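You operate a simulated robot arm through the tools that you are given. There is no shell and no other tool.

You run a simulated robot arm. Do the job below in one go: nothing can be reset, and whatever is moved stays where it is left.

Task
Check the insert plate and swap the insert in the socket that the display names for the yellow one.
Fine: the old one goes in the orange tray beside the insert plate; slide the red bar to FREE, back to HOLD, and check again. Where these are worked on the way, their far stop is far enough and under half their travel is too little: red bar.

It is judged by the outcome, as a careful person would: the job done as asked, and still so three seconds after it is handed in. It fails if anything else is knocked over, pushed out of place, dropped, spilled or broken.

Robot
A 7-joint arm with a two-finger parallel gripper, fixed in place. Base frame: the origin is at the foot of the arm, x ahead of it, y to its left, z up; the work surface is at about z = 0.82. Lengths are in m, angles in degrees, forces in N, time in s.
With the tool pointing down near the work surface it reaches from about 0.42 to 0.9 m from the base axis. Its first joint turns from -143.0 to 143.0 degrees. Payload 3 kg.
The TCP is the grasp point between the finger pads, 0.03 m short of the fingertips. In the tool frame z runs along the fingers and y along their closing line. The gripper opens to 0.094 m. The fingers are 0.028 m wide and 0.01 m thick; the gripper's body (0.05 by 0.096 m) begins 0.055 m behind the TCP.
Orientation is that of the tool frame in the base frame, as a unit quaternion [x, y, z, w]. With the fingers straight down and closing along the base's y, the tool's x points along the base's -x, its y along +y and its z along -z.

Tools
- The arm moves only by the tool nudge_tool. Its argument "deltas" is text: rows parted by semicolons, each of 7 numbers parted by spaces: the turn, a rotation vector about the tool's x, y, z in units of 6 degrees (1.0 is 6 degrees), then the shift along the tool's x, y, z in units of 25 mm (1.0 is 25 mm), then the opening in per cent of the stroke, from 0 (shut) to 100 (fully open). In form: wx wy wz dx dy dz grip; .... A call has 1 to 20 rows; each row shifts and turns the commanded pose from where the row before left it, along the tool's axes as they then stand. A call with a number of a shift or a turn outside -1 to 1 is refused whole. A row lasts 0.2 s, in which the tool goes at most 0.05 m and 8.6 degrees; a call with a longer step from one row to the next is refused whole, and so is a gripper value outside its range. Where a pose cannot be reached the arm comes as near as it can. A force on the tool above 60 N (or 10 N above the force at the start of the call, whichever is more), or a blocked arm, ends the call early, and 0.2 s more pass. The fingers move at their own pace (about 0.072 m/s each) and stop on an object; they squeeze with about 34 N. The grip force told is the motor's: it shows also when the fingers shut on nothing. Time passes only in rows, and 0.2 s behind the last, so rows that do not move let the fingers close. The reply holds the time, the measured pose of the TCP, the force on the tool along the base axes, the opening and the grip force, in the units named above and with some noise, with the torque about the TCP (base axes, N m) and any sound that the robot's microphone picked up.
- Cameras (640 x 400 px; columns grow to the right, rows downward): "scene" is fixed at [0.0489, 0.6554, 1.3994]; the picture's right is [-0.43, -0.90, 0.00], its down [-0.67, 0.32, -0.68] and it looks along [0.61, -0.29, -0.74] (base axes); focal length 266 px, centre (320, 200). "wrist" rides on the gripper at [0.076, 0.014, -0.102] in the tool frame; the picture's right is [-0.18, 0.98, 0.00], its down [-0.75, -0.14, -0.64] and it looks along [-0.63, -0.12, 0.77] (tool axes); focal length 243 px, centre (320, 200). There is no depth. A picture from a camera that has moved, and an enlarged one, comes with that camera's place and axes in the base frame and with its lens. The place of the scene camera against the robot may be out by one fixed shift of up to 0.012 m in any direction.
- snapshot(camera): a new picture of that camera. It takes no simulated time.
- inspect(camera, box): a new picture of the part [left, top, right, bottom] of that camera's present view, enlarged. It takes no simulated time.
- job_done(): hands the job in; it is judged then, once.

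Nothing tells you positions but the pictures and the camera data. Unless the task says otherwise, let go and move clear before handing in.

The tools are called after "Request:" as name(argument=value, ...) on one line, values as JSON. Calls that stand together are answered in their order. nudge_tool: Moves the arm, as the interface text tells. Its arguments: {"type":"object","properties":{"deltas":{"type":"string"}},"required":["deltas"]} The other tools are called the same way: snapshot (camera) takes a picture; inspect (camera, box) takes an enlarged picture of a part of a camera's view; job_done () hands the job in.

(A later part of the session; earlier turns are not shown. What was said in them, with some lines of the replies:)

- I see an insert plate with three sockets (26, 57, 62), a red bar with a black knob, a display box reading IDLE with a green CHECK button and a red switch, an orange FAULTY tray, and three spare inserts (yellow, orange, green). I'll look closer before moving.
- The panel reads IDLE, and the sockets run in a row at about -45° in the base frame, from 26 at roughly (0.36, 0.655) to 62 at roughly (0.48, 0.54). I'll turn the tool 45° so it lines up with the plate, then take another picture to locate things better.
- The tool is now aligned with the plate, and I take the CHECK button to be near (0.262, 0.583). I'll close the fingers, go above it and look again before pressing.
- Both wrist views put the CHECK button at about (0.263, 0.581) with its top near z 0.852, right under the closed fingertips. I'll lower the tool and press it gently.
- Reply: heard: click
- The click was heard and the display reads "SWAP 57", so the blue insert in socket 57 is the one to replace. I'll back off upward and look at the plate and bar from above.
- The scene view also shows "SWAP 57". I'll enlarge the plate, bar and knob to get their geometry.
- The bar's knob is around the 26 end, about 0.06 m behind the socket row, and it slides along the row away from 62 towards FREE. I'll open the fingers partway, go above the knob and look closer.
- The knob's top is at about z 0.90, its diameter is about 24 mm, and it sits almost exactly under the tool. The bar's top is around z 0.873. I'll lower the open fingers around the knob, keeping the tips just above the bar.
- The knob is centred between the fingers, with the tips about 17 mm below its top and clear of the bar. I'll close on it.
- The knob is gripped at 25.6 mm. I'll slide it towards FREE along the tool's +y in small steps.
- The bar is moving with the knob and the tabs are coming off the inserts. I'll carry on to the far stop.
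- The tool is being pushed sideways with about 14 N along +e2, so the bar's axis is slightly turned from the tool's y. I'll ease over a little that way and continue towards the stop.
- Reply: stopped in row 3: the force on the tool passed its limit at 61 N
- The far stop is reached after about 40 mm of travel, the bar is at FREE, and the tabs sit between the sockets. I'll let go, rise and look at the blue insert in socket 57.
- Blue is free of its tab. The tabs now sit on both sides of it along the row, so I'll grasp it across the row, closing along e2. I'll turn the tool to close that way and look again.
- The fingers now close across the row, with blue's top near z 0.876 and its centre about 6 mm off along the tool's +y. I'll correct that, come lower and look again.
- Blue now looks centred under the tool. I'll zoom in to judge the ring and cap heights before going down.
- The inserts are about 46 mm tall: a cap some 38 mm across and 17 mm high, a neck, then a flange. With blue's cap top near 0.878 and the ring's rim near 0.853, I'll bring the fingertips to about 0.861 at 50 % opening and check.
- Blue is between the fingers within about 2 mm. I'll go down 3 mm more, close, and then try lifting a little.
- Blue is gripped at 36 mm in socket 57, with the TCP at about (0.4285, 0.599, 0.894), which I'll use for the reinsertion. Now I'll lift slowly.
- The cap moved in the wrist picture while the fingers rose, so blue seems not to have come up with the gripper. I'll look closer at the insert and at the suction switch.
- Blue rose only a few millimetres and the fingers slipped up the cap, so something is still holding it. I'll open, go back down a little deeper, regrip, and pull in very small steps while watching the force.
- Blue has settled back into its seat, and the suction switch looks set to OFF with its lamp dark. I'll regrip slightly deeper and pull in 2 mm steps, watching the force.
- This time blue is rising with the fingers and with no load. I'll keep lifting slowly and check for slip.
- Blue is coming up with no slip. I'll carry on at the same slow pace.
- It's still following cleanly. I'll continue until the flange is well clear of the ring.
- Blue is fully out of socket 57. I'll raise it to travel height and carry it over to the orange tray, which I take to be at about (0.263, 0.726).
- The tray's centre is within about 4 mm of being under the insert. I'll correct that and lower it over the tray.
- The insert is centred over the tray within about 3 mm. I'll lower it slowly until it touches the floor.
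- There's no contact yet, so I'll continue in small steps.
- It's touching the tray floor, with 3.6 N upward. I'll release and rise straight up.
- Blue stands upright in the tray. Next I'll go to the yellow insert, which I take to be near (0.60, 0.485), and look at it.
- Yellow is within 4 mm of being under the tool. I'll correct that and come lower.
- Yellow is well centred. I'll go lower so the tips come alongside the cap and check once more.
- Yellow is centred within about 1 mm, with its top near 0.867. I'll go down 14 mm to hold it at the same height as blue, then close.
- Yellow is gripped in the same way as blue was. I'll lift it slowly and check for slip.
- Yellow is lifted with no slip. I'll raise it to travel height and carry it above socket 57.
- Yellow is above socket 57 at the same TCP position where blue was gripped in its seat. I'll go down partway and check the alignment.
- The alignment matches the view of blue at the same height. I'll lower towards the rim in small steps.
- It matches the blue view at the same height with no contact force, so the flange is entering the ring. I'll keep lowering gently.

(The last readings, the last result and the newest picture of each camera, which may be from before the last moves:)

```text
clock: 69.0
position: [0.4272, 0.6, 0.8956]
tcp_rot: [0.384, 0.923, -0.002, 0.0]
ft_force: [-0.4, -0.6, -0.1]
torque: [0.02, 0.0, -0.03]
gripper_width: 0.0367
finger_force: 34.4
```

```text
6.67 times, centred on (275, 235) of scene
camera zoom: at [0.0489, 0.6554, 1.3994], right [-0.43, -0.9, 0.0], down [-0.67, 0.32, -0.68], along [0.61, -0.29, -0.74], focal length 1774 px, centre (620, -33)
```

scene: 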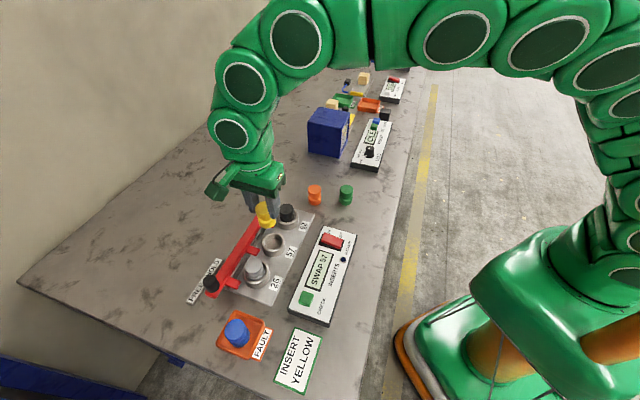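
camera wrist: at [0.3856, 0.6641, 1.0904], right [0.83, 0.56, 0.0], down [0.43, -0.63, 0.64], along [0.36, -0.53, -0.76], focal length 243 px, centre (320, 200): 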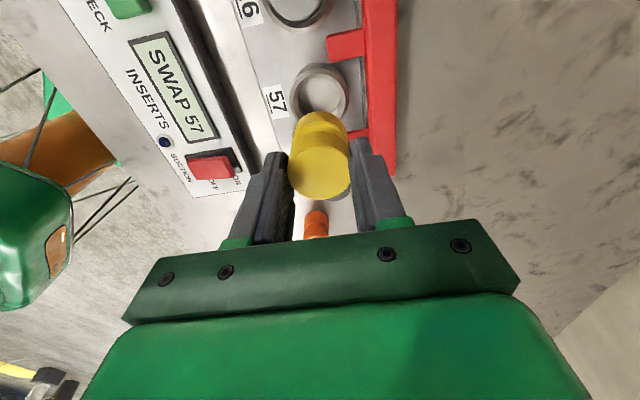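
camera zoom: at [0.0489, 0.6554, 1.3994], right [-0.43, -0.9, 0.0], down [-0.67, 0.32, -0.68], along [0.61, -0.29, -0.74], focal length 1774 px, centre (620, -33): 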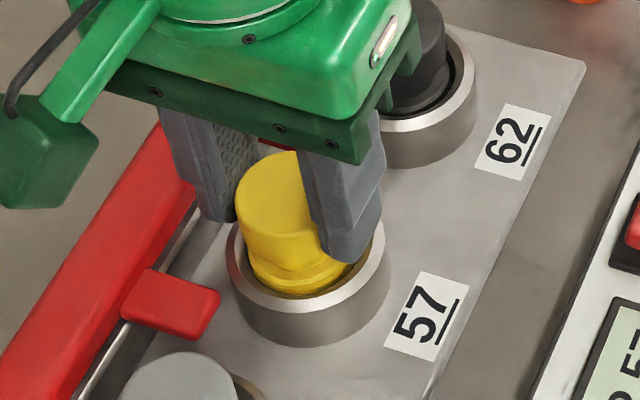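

It's about 3 mm from the seat. I'll continue until it touches.

Request:
nudge_tool(deltas="0 0 0 0 0 0.05 0; 0 0 0 0 0 0.05 0; 0 0 0 0 0 0.05 0; 0 0 0 0 0 0 0")

Request:
inspect(camera="scene", box=[235, 205, 315, 265])

```text
clock: 70.0
position: [0.428, 0.5983, 0.8905]
tcp_rot: [0.384, 0.923, -0.002, 0.001]
ft_force: [-0.5, 0.8, -0.9]
torque: [-0.03, 0.03, 0.01]
gripper_width: 0.0368
finger_force: 34.3
```

```text
6.67 times, centred on (275, 235) of scene
camera zoom: at [0.0489, 0.6554, 1.3994], right [-0.43, -0.9, 0.0], down [-0.67, 0.32, -0.68], along [0.61, -0.29, -0.74], focal length 1774 px, centre (620, -33)
```

zoom: 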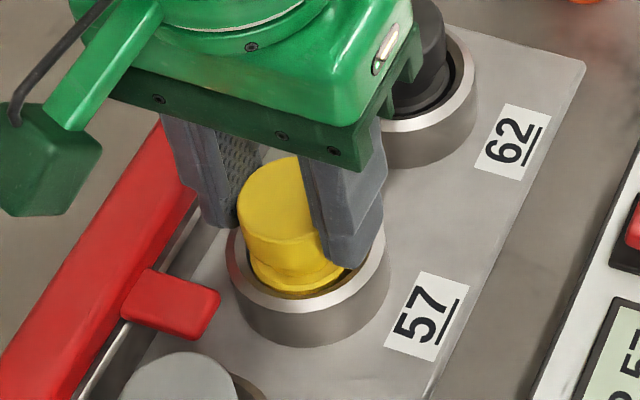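

It's at about blue's seated level. A couple of very small steps should confirm contact.

Request:
nudge_tool(deltas="0 0 0 0 0 0.04 0; 0 0 0 0 0 0.04 0; 0 0 0 0 0 0 0")

```text
clock: 70.8
position: [0.4284, 0.5975, 0.8908]
tcp_rot: [0.384, 0.923, -0.002, 0.001]
ft_force: [-1.9, -3.6, 27.0]
torque: [-0.17, 0.07, -0.02]
gripper_width: 0.0366
finger_force: 33.9
```

Firm contact at 27 N, so yellow is seated. I'll ease off, release, and rise straight up.

Request:
nudge_tool(deltas="0 0 0 0 0 -0.05 0; 0 0 0 0 0 0 20; 0 0 0 0 0 0 50; 0 0 0 0 0 0 50; 0 0 0 0 0 0 50; 0 0 0 0 0 -0.2 50; 0 0 0 0 0 -0.4 50; 0 0 0 0 0 -0.8 50; 0 0 0 0 0 -0.8 50; 0 0 0 0 0 -0.8 50; 0 0 0 0 0 -0.8 50; 0 0 0 0 0 -0.6 50; 0 0 0 0 0 0 50")

Request:
snapshot(camera="wrist")

Request:
inspect(camera="scene", box=[180, 180, 330, 320])

```text
clock: 73.6
position: [0.4268, 0.5996, 1.0014]
tcp_rot: [0.384, 0.924, -0.002, 0.0]
ft_force: [-0.4, 0.3, -1.0]
torque: [0.0, 0.03, 0.01]
gripper_width: 0.0467
finger_force: 0.0
```

```text
taken
camera wrist: at [0.385, 0.6653, 1.1033], right [0.83, 0.56, 0.0], down [0.43, -0.63, 0.65], along [0.36, -0.53, -0.76], focal length 243 px, centre (320, 200)
```

wrist: 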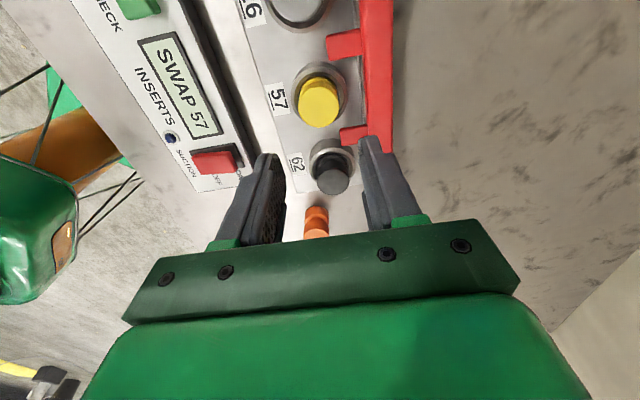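

```text
2.86 times, centred on (255, 250) of scene
camera zoom: at [0.0489, 0.6554, 1.3994], right [-0.43, -0.9, 0.0], down [-0.67, 0.32, -0.68], along [0.61, -0.29, -0.74], focal length 760 px, centre (506, 57)
```

zoom: 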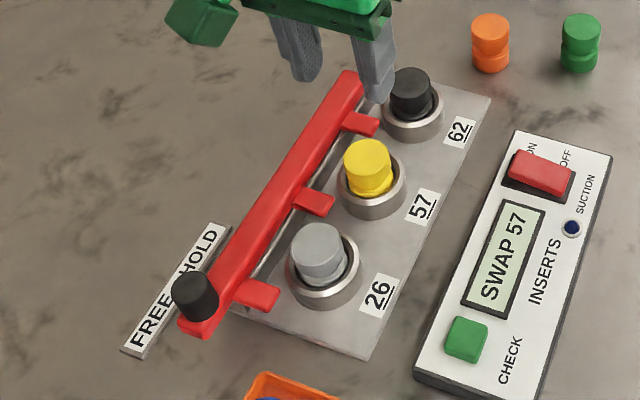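

Yellow is upright in socket 57 and the bar is still at FREE. I'll close the fingers and go to the far side of the knob so I can push it back to HOLD.

Request:
nudge_tool(deltas="0 0 0 0.74 0.224 0 0; 0 0 0 0.74 0.224 0 0; 0 0 0 0.74 0.224 0 0; 0 0 0 0.74 0.224 0 0; 0 0 0 0.74 0.224 0 0; 0 0 0 0.74 0.224 0 0; 0 0 0 0.74 0.224 0 0; 0 0 0 0.74 0.224 0 0; 0 0 0 0.74 0.224 0 0; 0 0 0 0.74 0.224 0 0; 0 0 0 0 0 0.8 0; 0 0 0 0 0 0.8 0; 0 0 0 0 0 0 0")

Request:
snapshot(camera="wrist")

Request:
inspect(camera="scene", box=[160, 200, 300, 320])

```text
clock: 76.4
position: [0.3376, 0.7704, 0.9593]
tcp_rot: [0.384, 0.923, -0.002, 0.001]
ft_force: [-0.6, 0.2, 0.1]
torque: [-0.03, 0.01, 0.02]
gripper_width: 0.0
finger_force: 32.9
```

```text
taken
camera wrist: at [0.2948, 0.8355, 1.0615], right [0.83, 0.56, 0.0], down [0.43, -0.63, 0.64], along [0.36, -0.53, -0.76], focal length 243 px, centre (320, 200)
```

wrist: 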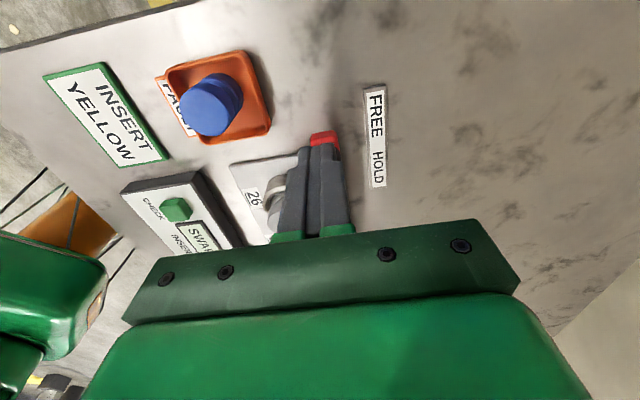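

```text
3.33 times, centred on (230, 260) of scene
camera zoom: at [0.0489, 0.6554, 1.3994], right [-0.43, -0.9, 0.0], down [-0.67, 0.32, -0.68], along [0.61, -0.29, -0.74], focal length 887 px, centre (620, 0)
```

zoom: 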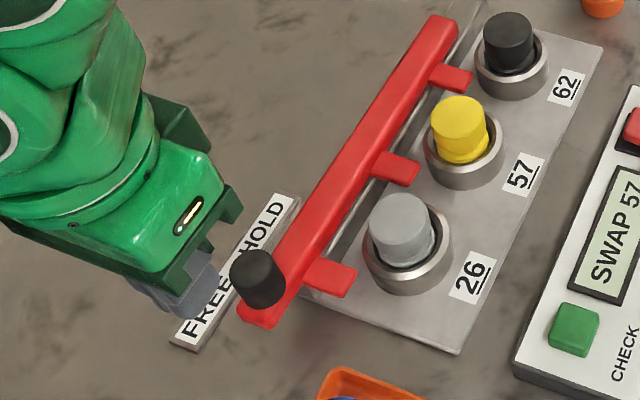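

The closed fingers line up with the bar, but the gap to the knob is uncertain. I'll back away 8 mm more, then lower to just above bar height.

Request:
nudge_tool(deltas="0 0 0 0.32 0.04 0 0; 0 0 0 0 0 0.5 0; 0 0 0 0 0 0.5 0; 0 0 0 0 0 0.5 0; 0 0 0 0 0 0.4 0; 0 0 0 0 0 0 0")

Request:
snapshot(camera="wrist")

Request:
inspect(camera="scene", box=[170, 220, 270, 310])

```text
clock: 77.8
position: [0.3304, 0.7765, 0.912]
tcp_rot: [0.385, 0.923, -0.001, 0.001]
ft_force: [0.3, -0.1, -0.8]
torque: [-0.01, 0.02, 0.02]
gripper_width: 0.0
finger_force: 32.9
```

```text
taken
camera wrist: at [0.2892, 0.8412, 1.0149], right [0.83, 0.56, 0.0], down [0.43, -0.63, 0.65], along [0.36, -0.54, -0.76], focal length 243 px, centre (320, 200)
```

wrist: 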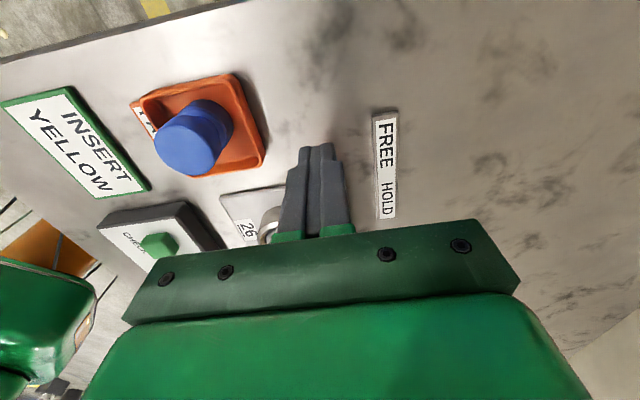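

```text
4.44 times, centred on (220, 265) of scene
camera zoom: at [0.0489, 0.6554, 1.3994], right [-0.43, -0.9, 0.0], down [-0.67, 0.32, -0.68], along [0.61, -0.29, -0.74], focal length 1183 px, centre (764, -89)
```

zoom: 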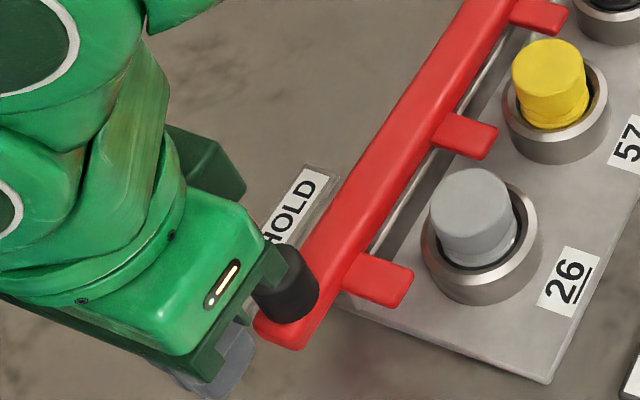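

The tips sit about 9 mm above the bar's top, behind the knob. I'll push along the bar towards HOLD in small steps.

Request:
nudge_tool(deltas="0 0 0 -0.2 0 0 0; 0 0 0 -0.2 0 0 0; 0 0 0 -0.2 0 0 0; 0 0 0 -0.2 0 0 0; 0 0 0 0 0 0 0")

Request:
inspect(camera="scene", box=[170, 200, 300, 310])

```text
clock: 79.0
position: [0.3463, 0.7622, 0.912]
tcp_rot: [0.384, 0.923, -0.003, 0.002]
ft_force: [-1.2, 0.4, 0.0]
torque: [0.04, 0.04, -0.01]
gripper_width: 0.0
finger_force: 32.7
```

```text
3.64 times, centred on (235, 255) of scene
camera zoom: at [0.0489, 0.6554, 1.3994], right [-0.43, -0.9, 0.0], down [-0.67, 0.32, -0.68], along [0.61, -0.29, -0.74], focal length 968 px, centre (629, 0)
```

zoom: 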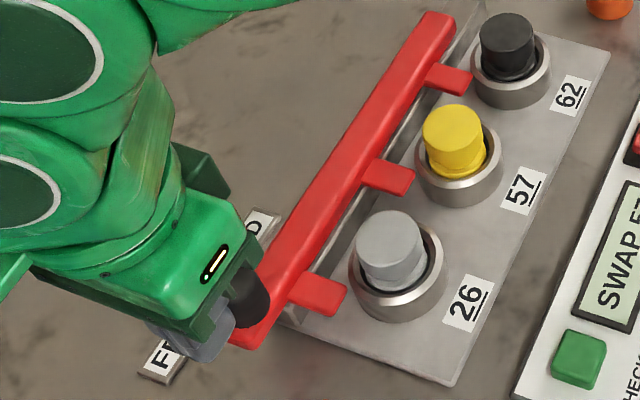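

The knob has just begun to move. I'll keep pushing.

Request:
nudge_tool(deltas="0 0 0 -0.2 0 0 0; 0 0 0 -0.2 0 0 0; 0 0 0 -0.2 0 0 0; 0 0 0 -0.2 0 0 0; 0 0 0 0 0 0 0")

Request:
inspect(camera="scene", box=[170, 200, 300, 310])

Request:
snapshot(camera="wrist")

```text
clock: 80.2
position: [0.3611, 0.748, 0.9136]
tcp_rot: [0.384, 0.923, -0.002, 0.0]
ft_force: [-0.1, -0.3, -0.6]
torque: [0.02, -0.05, -0.02]
gripper_width: 0.0
finger_force: 33.0
```

```text
3.64 times, centred on (235, 255) of scene
camera zoom: at [0.0489, 0.6554, 1.3994], right [-0.43, -0.9, 0.0], down [-0.67, 0.32, -0.68], along [0.61, -0.29, -0.74], focal length 968 px, centre (629, 0)
```

zoom: 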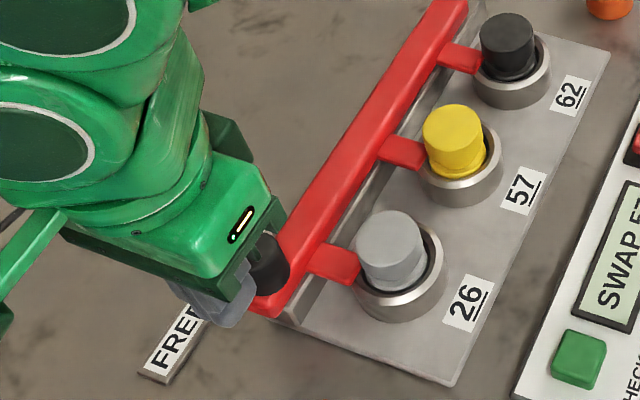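

```text
taken
camera wrist: at [0.3182, 0.8125, 1.0152], right [0.83, 0.56, 0.0], down [0.43, -0.63, 0.64], along [0.36, -0.53, -0.76], focal length 243 px, centre (320, 200)
```

wrist: 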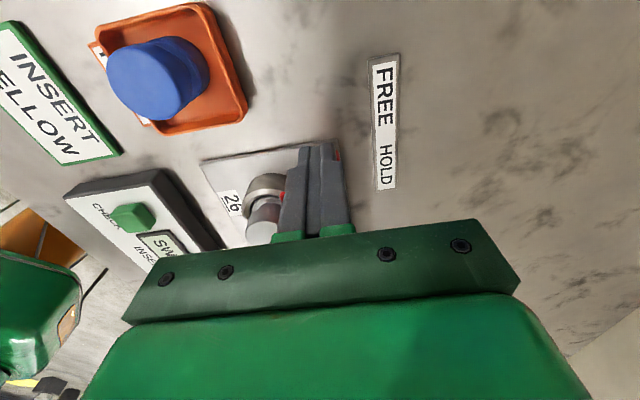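

The tabs are nearing the inserts and the force is low. I'll continue to the HOLD stop with smaller steps at the end.

Request:
nudge_tool(deltas="0 0 0 -0.2 0 0 0; 0 0 0 -0.2 0 0 0; 0 0 0 -0.1 0 0 0; 0 0 0 0 0 0 0")

Request:
inspect(camera="scene", box=[170, 200, 300, 310])

```text
clock: 81.2
position: [0.3697, 0.7394, 0.9137]
tcp_rot: [0.385, 0.923, -0.002, 0.0]
ft_force: [-0.4, -0.7, 0.6]
torque: [-0.01, -0.02, -0.02]
gripper_width: 0.0001
finger_force: 33.3
```

```text
3.64 times, centred on (235, 255) of scene
camera zoom: at [0.0489, 0.6554, 1.3994], right [-0.43, -0.9, 0.0], down [-0.67, 0.32, -0.68], along [0.61, -0.29, -0.74], focal length 968 px, centre (629, 0)
```

zoom: 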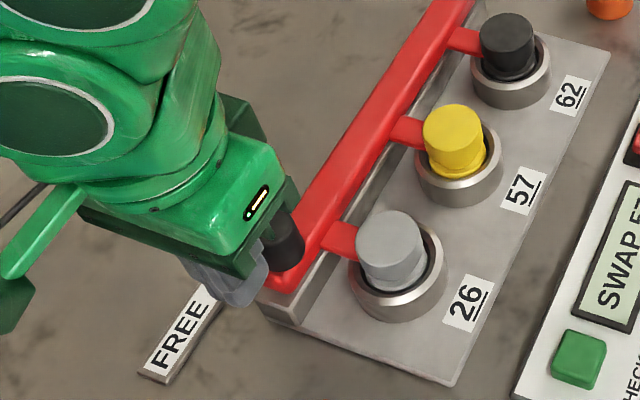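

There's no stop yet. I'll continue in 2 mm steps until it meets one.

Request:
nudge_tool(deltas="0 0 0 -0.08 0 0 0; 0 0 0 -0.08 0 0 0; 0 0 0 0 0 0 0")

Request:
inspect(camera="scene", box=[170, 200, 300, 310])

```text
clock: 82.0
position: [0.3717, 0.7356, 0.9129]
tcp_rot: [0.384, 0.923, -0.002, 0.001]
ft_force: [0.4, -0.1, 0.7]
torque: [0.0, 0.0, -0.01]
gripper_width: 0.0
finger_force: 33.0
```

```text
3.64 times, centred on (235, 255) of scene
camera zoom: at [0.0489, 0.6554, 1.3994], right [-0.43, -0.9, 0.0], down [-0.67, 0.32, -0.68], along [0.61, -0.29, -0.74], focal length 968 px, centre (629, 0)
```

zoom: 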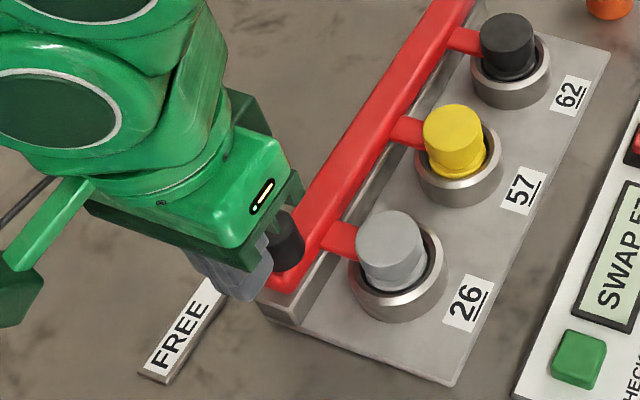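

The bar hasn't moved in this step and the fingers have no load, so the knob had coasted slightly ahead. I'll close the gap and press to confirm the stop.

Request:
nudge_tool(deltas="0 0 0 -0.08 0 0 0; 0 0 0 -0.08 0 0 0; 0 0 0 0 0 0 0")

Request:
inspect(camera="scene", box=[170, 200, 300, 310])

```text
clock: 82.8
position: [0.3724, 0.7347, 0.9126]
tcp_rot: [0.384, 0.923, 0.0, 0.0]
ft_force: [-22.5, 39.8, 2.2]
torque: [1.43, 0.37, 0.15]
gripper_width: 0.0002
finger_force: 33.7
```

```text
3.64 times, centred on (235, 255) of scene
camera zoom: at [0.0489, 0.6554, 1.3994], right [-0.43, -0.9, 0.0], down [-0.67, 0.32, -0.68], along [0.61, -0.29, -0.74], focal length 968 px, centre (629, 0)
```

zoom: 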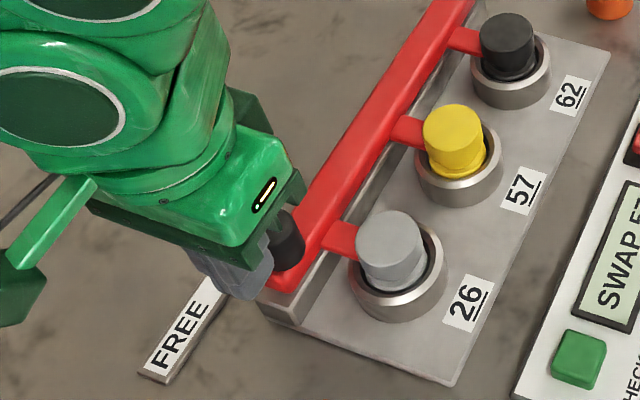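

There's a firm stop at 45 N, so the bar is fully at HOLD. I'll back off, rise, and move above the CHECK button.

Request:
nudge_tool(deltas="0 0 0 0.15 0 0 0; 0 0 0 0.15 0 0 0; 0 0 0 0 0 -0.5 0; 0 0 0 0 0 -1 0; 0 0 0 0 0 -1 0; 0 0 0 0 0 -1 0; 0 0 0 -0.15 -0.74 0 0; 0 0 0 -0.15 -0.74 0 0; 0 0 0 -0.15 -0.74 0 0; 0 0 0 -0.15 -0.74 0 0; 0 0 0 -0.15 -0.74 0 0; 0 0 0 -0.15 -0.74 0 0; 0 0 0 -0.15 -0.74 0 0; 0 0 0 -0.15 -0.74 0 0; 0 0 0 -0.15 -0.74 0 0; 0 0 0 -0.15 -0.74 0 0; 0 0 0 0 0 0 0")

Request:
snapshot(camera="wrist")

Request:
inspect(camera="scene", box=[180, 180, 380, 340])

```text
clock: 86.4
position: [0.2651, 0.5823, 1.0014]
tcp_rot: [0.384, 0.923, -0.001, 0.001]
ft_force: [-0.3, 1.2, -0.3]
torque: [0.0, -0.02, 0.0]
gripper_width: 0.0
finger_force: 32.5
```

```text
taken
camera wrist: at [0.2214, 0.6464, 1.103], right [0.83, 0.56, 0.0], down [0.43, -0.63, 0.64], along [0.36, -0.53, -0.76], focal length 243 px, centre (320, 200)
```

wrist: 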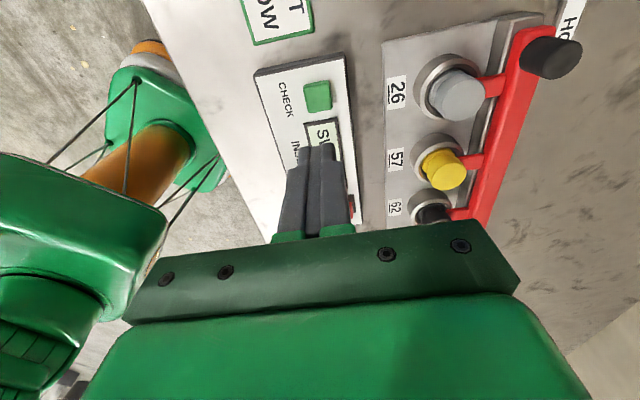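

```text
2.50 times, centred on (280, 260) of scene
camera zoom: at [0.0489, 0.6554, 1.3994], right [-0.43, -0.9, 0.0], down [-0.67, 0.32, -0.68], along [0.61, -0.29, -0.74], focal length 665 px, centre (420, 50)
```

zoom: 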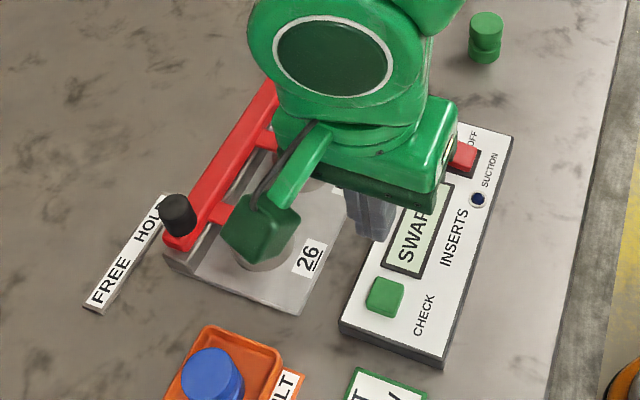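

The bar is at HOLD and the tabs are engaged. The CHECK button is about 4 mm off from being under the fingertips, so I'll correct that and press.

Request:
nudge_tool(deltas="0 0 0 0.15 -0.1 0 0; 0 0 0 0 0 0.8 0; 0 0 0 0 0 0.8 0; 0 0 0 0 0 0.8 0; 0 0 0 0 0 0.8 0; 0 0 0 0 0 0.8 0; 0 0 0 0 0 0.15 0; 0 0 0 0 0 0.15 0; 0 0 0 0 0 0.15 0; 0 0 0 0 0 0.12 0; 0 0 0 0 0 0.1 0")

Request:
inspect(camera="scene", box=[260, 210, 380, 330])

Request:
snapshot(camera="wrist")

```text
clock: 88.8
position: [0.261, 0.5822, 0.8845]
tcp_rot: [0.385, 0.923, -0.002, 0.001]
ft_force: [-0.6, 0.3, 3.0]
torque: [0.02, 0.05, 0.0]
gripper_width: 0.0
finger_force: 33.1
heard: click
```

```text
3.33 times, centred on (320, 270) of scene
camera zoom: at [0.0489, 0.6554, 1.3994], right [-0.43, -0.9, 0.0], down [-0.67, 0.32, -0.68], along [0.61, -0.29, -0.74], focal length 887 px, centre (320, -33)
```

zoom: 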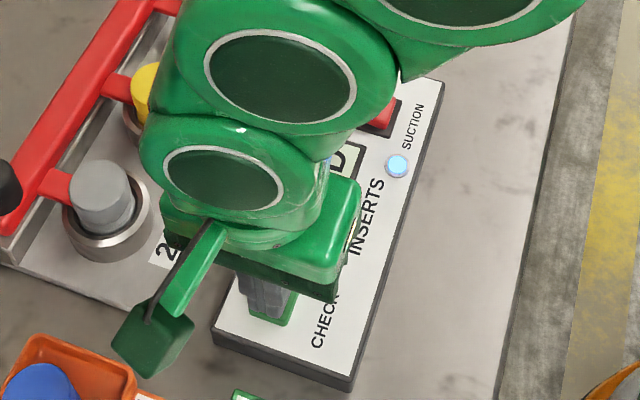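

```text
taken
camera wrist: at [0.2184, 0.6478, 0.9866], right [0.83, 0.56, 0.0], down [0.43, -0.63, 0.65], along [0.36, -0.53, -0.76], focal length 243 px, centre (320, 200)
```

wrist: 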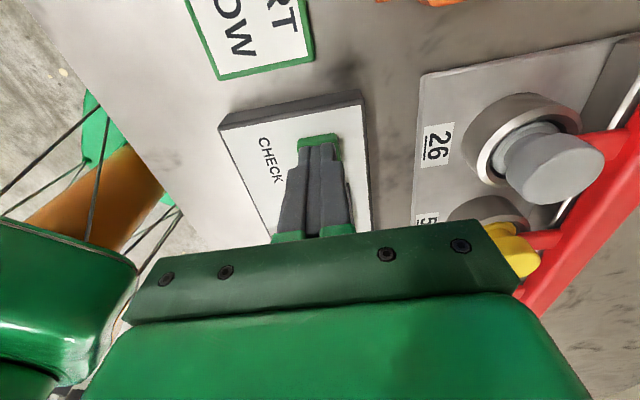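

A click was heard, and the suction lamp is now lit. I'll rise and read the display.

Request:
nudge_tool(deltas="0 0 0 0 0 -0.3 0; 0 0 0 0 0 -0.8 0; 0 0 0 0 0 -0.8 0; 0 0 0 0 0 -0.8 0; 0 0 0 0 0 -0.8 0; 0 0 0 0 0 -0.8 0; 0 0 0 0 0 -0.8 0; 0 0 0 0 0 0 0")

Request:
inspect(camera="scene", box=[260, 210, 380, 330])

Request:
snapshot(camera="wrist")

```text
clock: 90.6
position: [0.2595, 0.5841, 1.0127]
tcp_rot: [0.384, 0.923, -0.001, 0.001]
ft_force: [0.4, -0.3, 0.4]
torque: [0.01, 0.0, 0.0]
gripper_width: 0.0
finger_force: 33.0
```

```text
3.33 times, centred on (320, 270) of scene
camera zoom: at [0.0489, 0.6554, 1.3994], right [-0.43, -0.9, 0.0], down [-0.67, 0.32, -0.68], along [0.61, -0.29, -0.74], focal length 887 px, centre (320, -33)
```

zoom: 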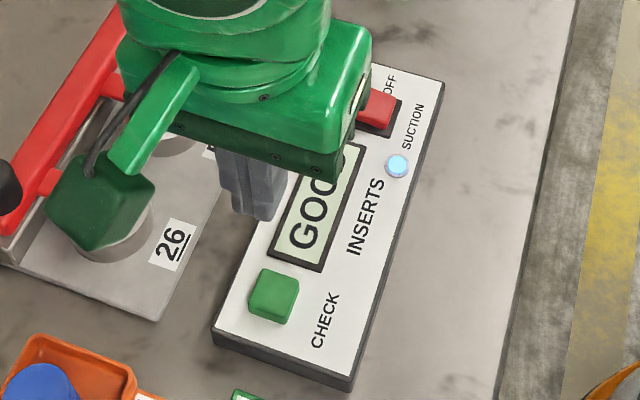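

```text
taken
camera wrist: at [0.2172, 0.6486, 1.114], right [0.83, 0.56, 0.0], down [0.43, -0.63, 0.65], along [0.36, -0.53, -0.76], focal length 243 px, centre (320, 200)
```

wrist: 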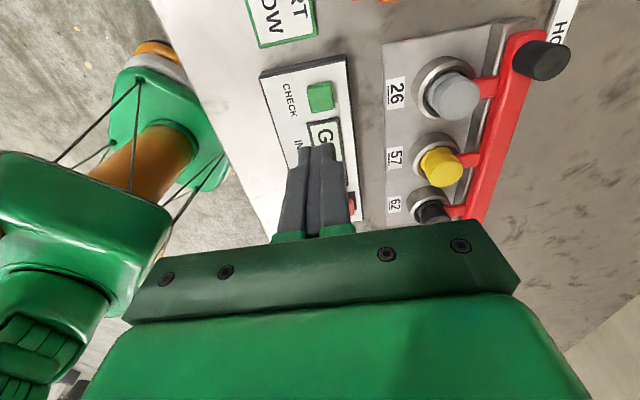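

The display now shows "GOOD". I'll retreat upward so I can check everything clearly, including the suction switch.

Request:
nudge_tool(deltas="0 0 0 0 0 -1 0; 0 0 0 0 0 -1 0; 0 0 0 0 0 -1 0; 0 0 0 0 0 -1 0; 0 0 0 -0.9 0.75 -1 0; 0 0 0 -0.9 0.75 -1 0; 0 0 0 -0.9 0.75 -1 0; 0 0 0 -0.9 0.75 0 0; 0 0 0 -0.9 0.75 0 0; 0 0 0 -0.9 0.75 0 0; 0 0 0 0 0 0 0")

Request:
snapshot(camera="scene")

Request:
inspect(camera="scene", box=[310, 220, 360, 270])

Request:
inspect(camera="scene", box=[180, 180, 320, 320])

```text
clock: 93.0
position: [0.4363, 0.5677, 1.1873]
tcp_rot: [0.384, 0.923, -0.002, 0.001]
ft_force: [-0.6, -0.1, -0.1]
torque: [0.04, -0.01, 0.0]
gripper_width: 0.0
finger_force: 33.0
```

```text
taken
```

scene: 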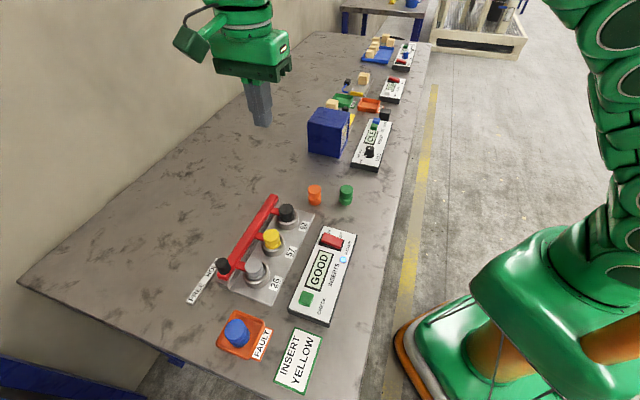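

```text
8.00 times, centred on (335, 245) of scene
camera zoom: at [0.0489, 0.6554, 1.3994], right [-0.43, -0.9, 0.0], down [-0.67, 0.32, -0.68], along [0.61, -0.29, -0.74], focal length 2129 px, centre (200, -160)
```

zoom: 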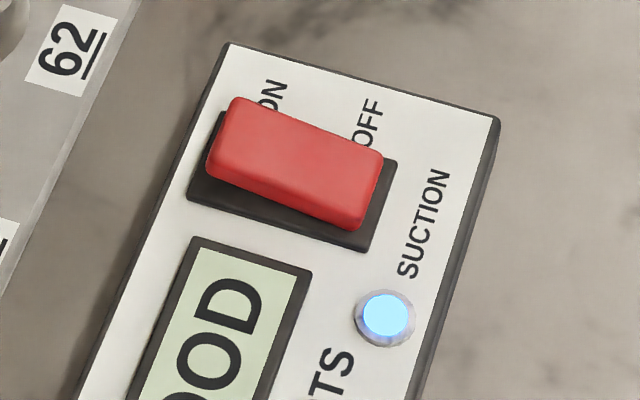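

```text
2.86 times, centred on (250, 250) of scene
camera zoom: at [0.0489, 0.6554, 1.3994], right [-0.43, -0.9, 0.0], down [-0.67, 0.32, -0.68], along [0.61, -0.29, -0.74], focal length 760 px, centre (520, 57)
```

zoom: 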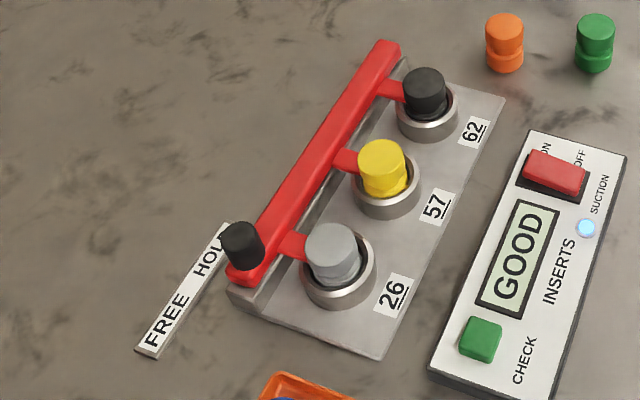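

The display reads GOOD, yellow is in socket 57, the bar is back at HOLD in its original position, and blue stands in the orange tray. The suction switch is unchanged; its lamp lit when the check passed. Nothing else has been disturbed and the arm is clear, so I'll hand in.

Request:
job_done()

```text
The job is handed in.
```

The insert in socket 57 is swapped for the yellow one, and the second check reads GOOD.

- **First check:** the display named socket 57, which held the blue insert.
- **Red bar:** I slid it to the far stop at FREE before the swap, then back to the stop at HOLD afterwards.
- **Old insert:** the blue one stands upright in the orange tray. My first pull slipped on its cap and it dropped a few millimetres back into its seat. It came out cleanly on the second grip.
- **Suction lamp:** it lit up at the second check. I never touched the suction switch, and it looks the same as at the start.

The arm is clear of the table with nothing in the gripper, and I saw nothing else moved in the last picture.
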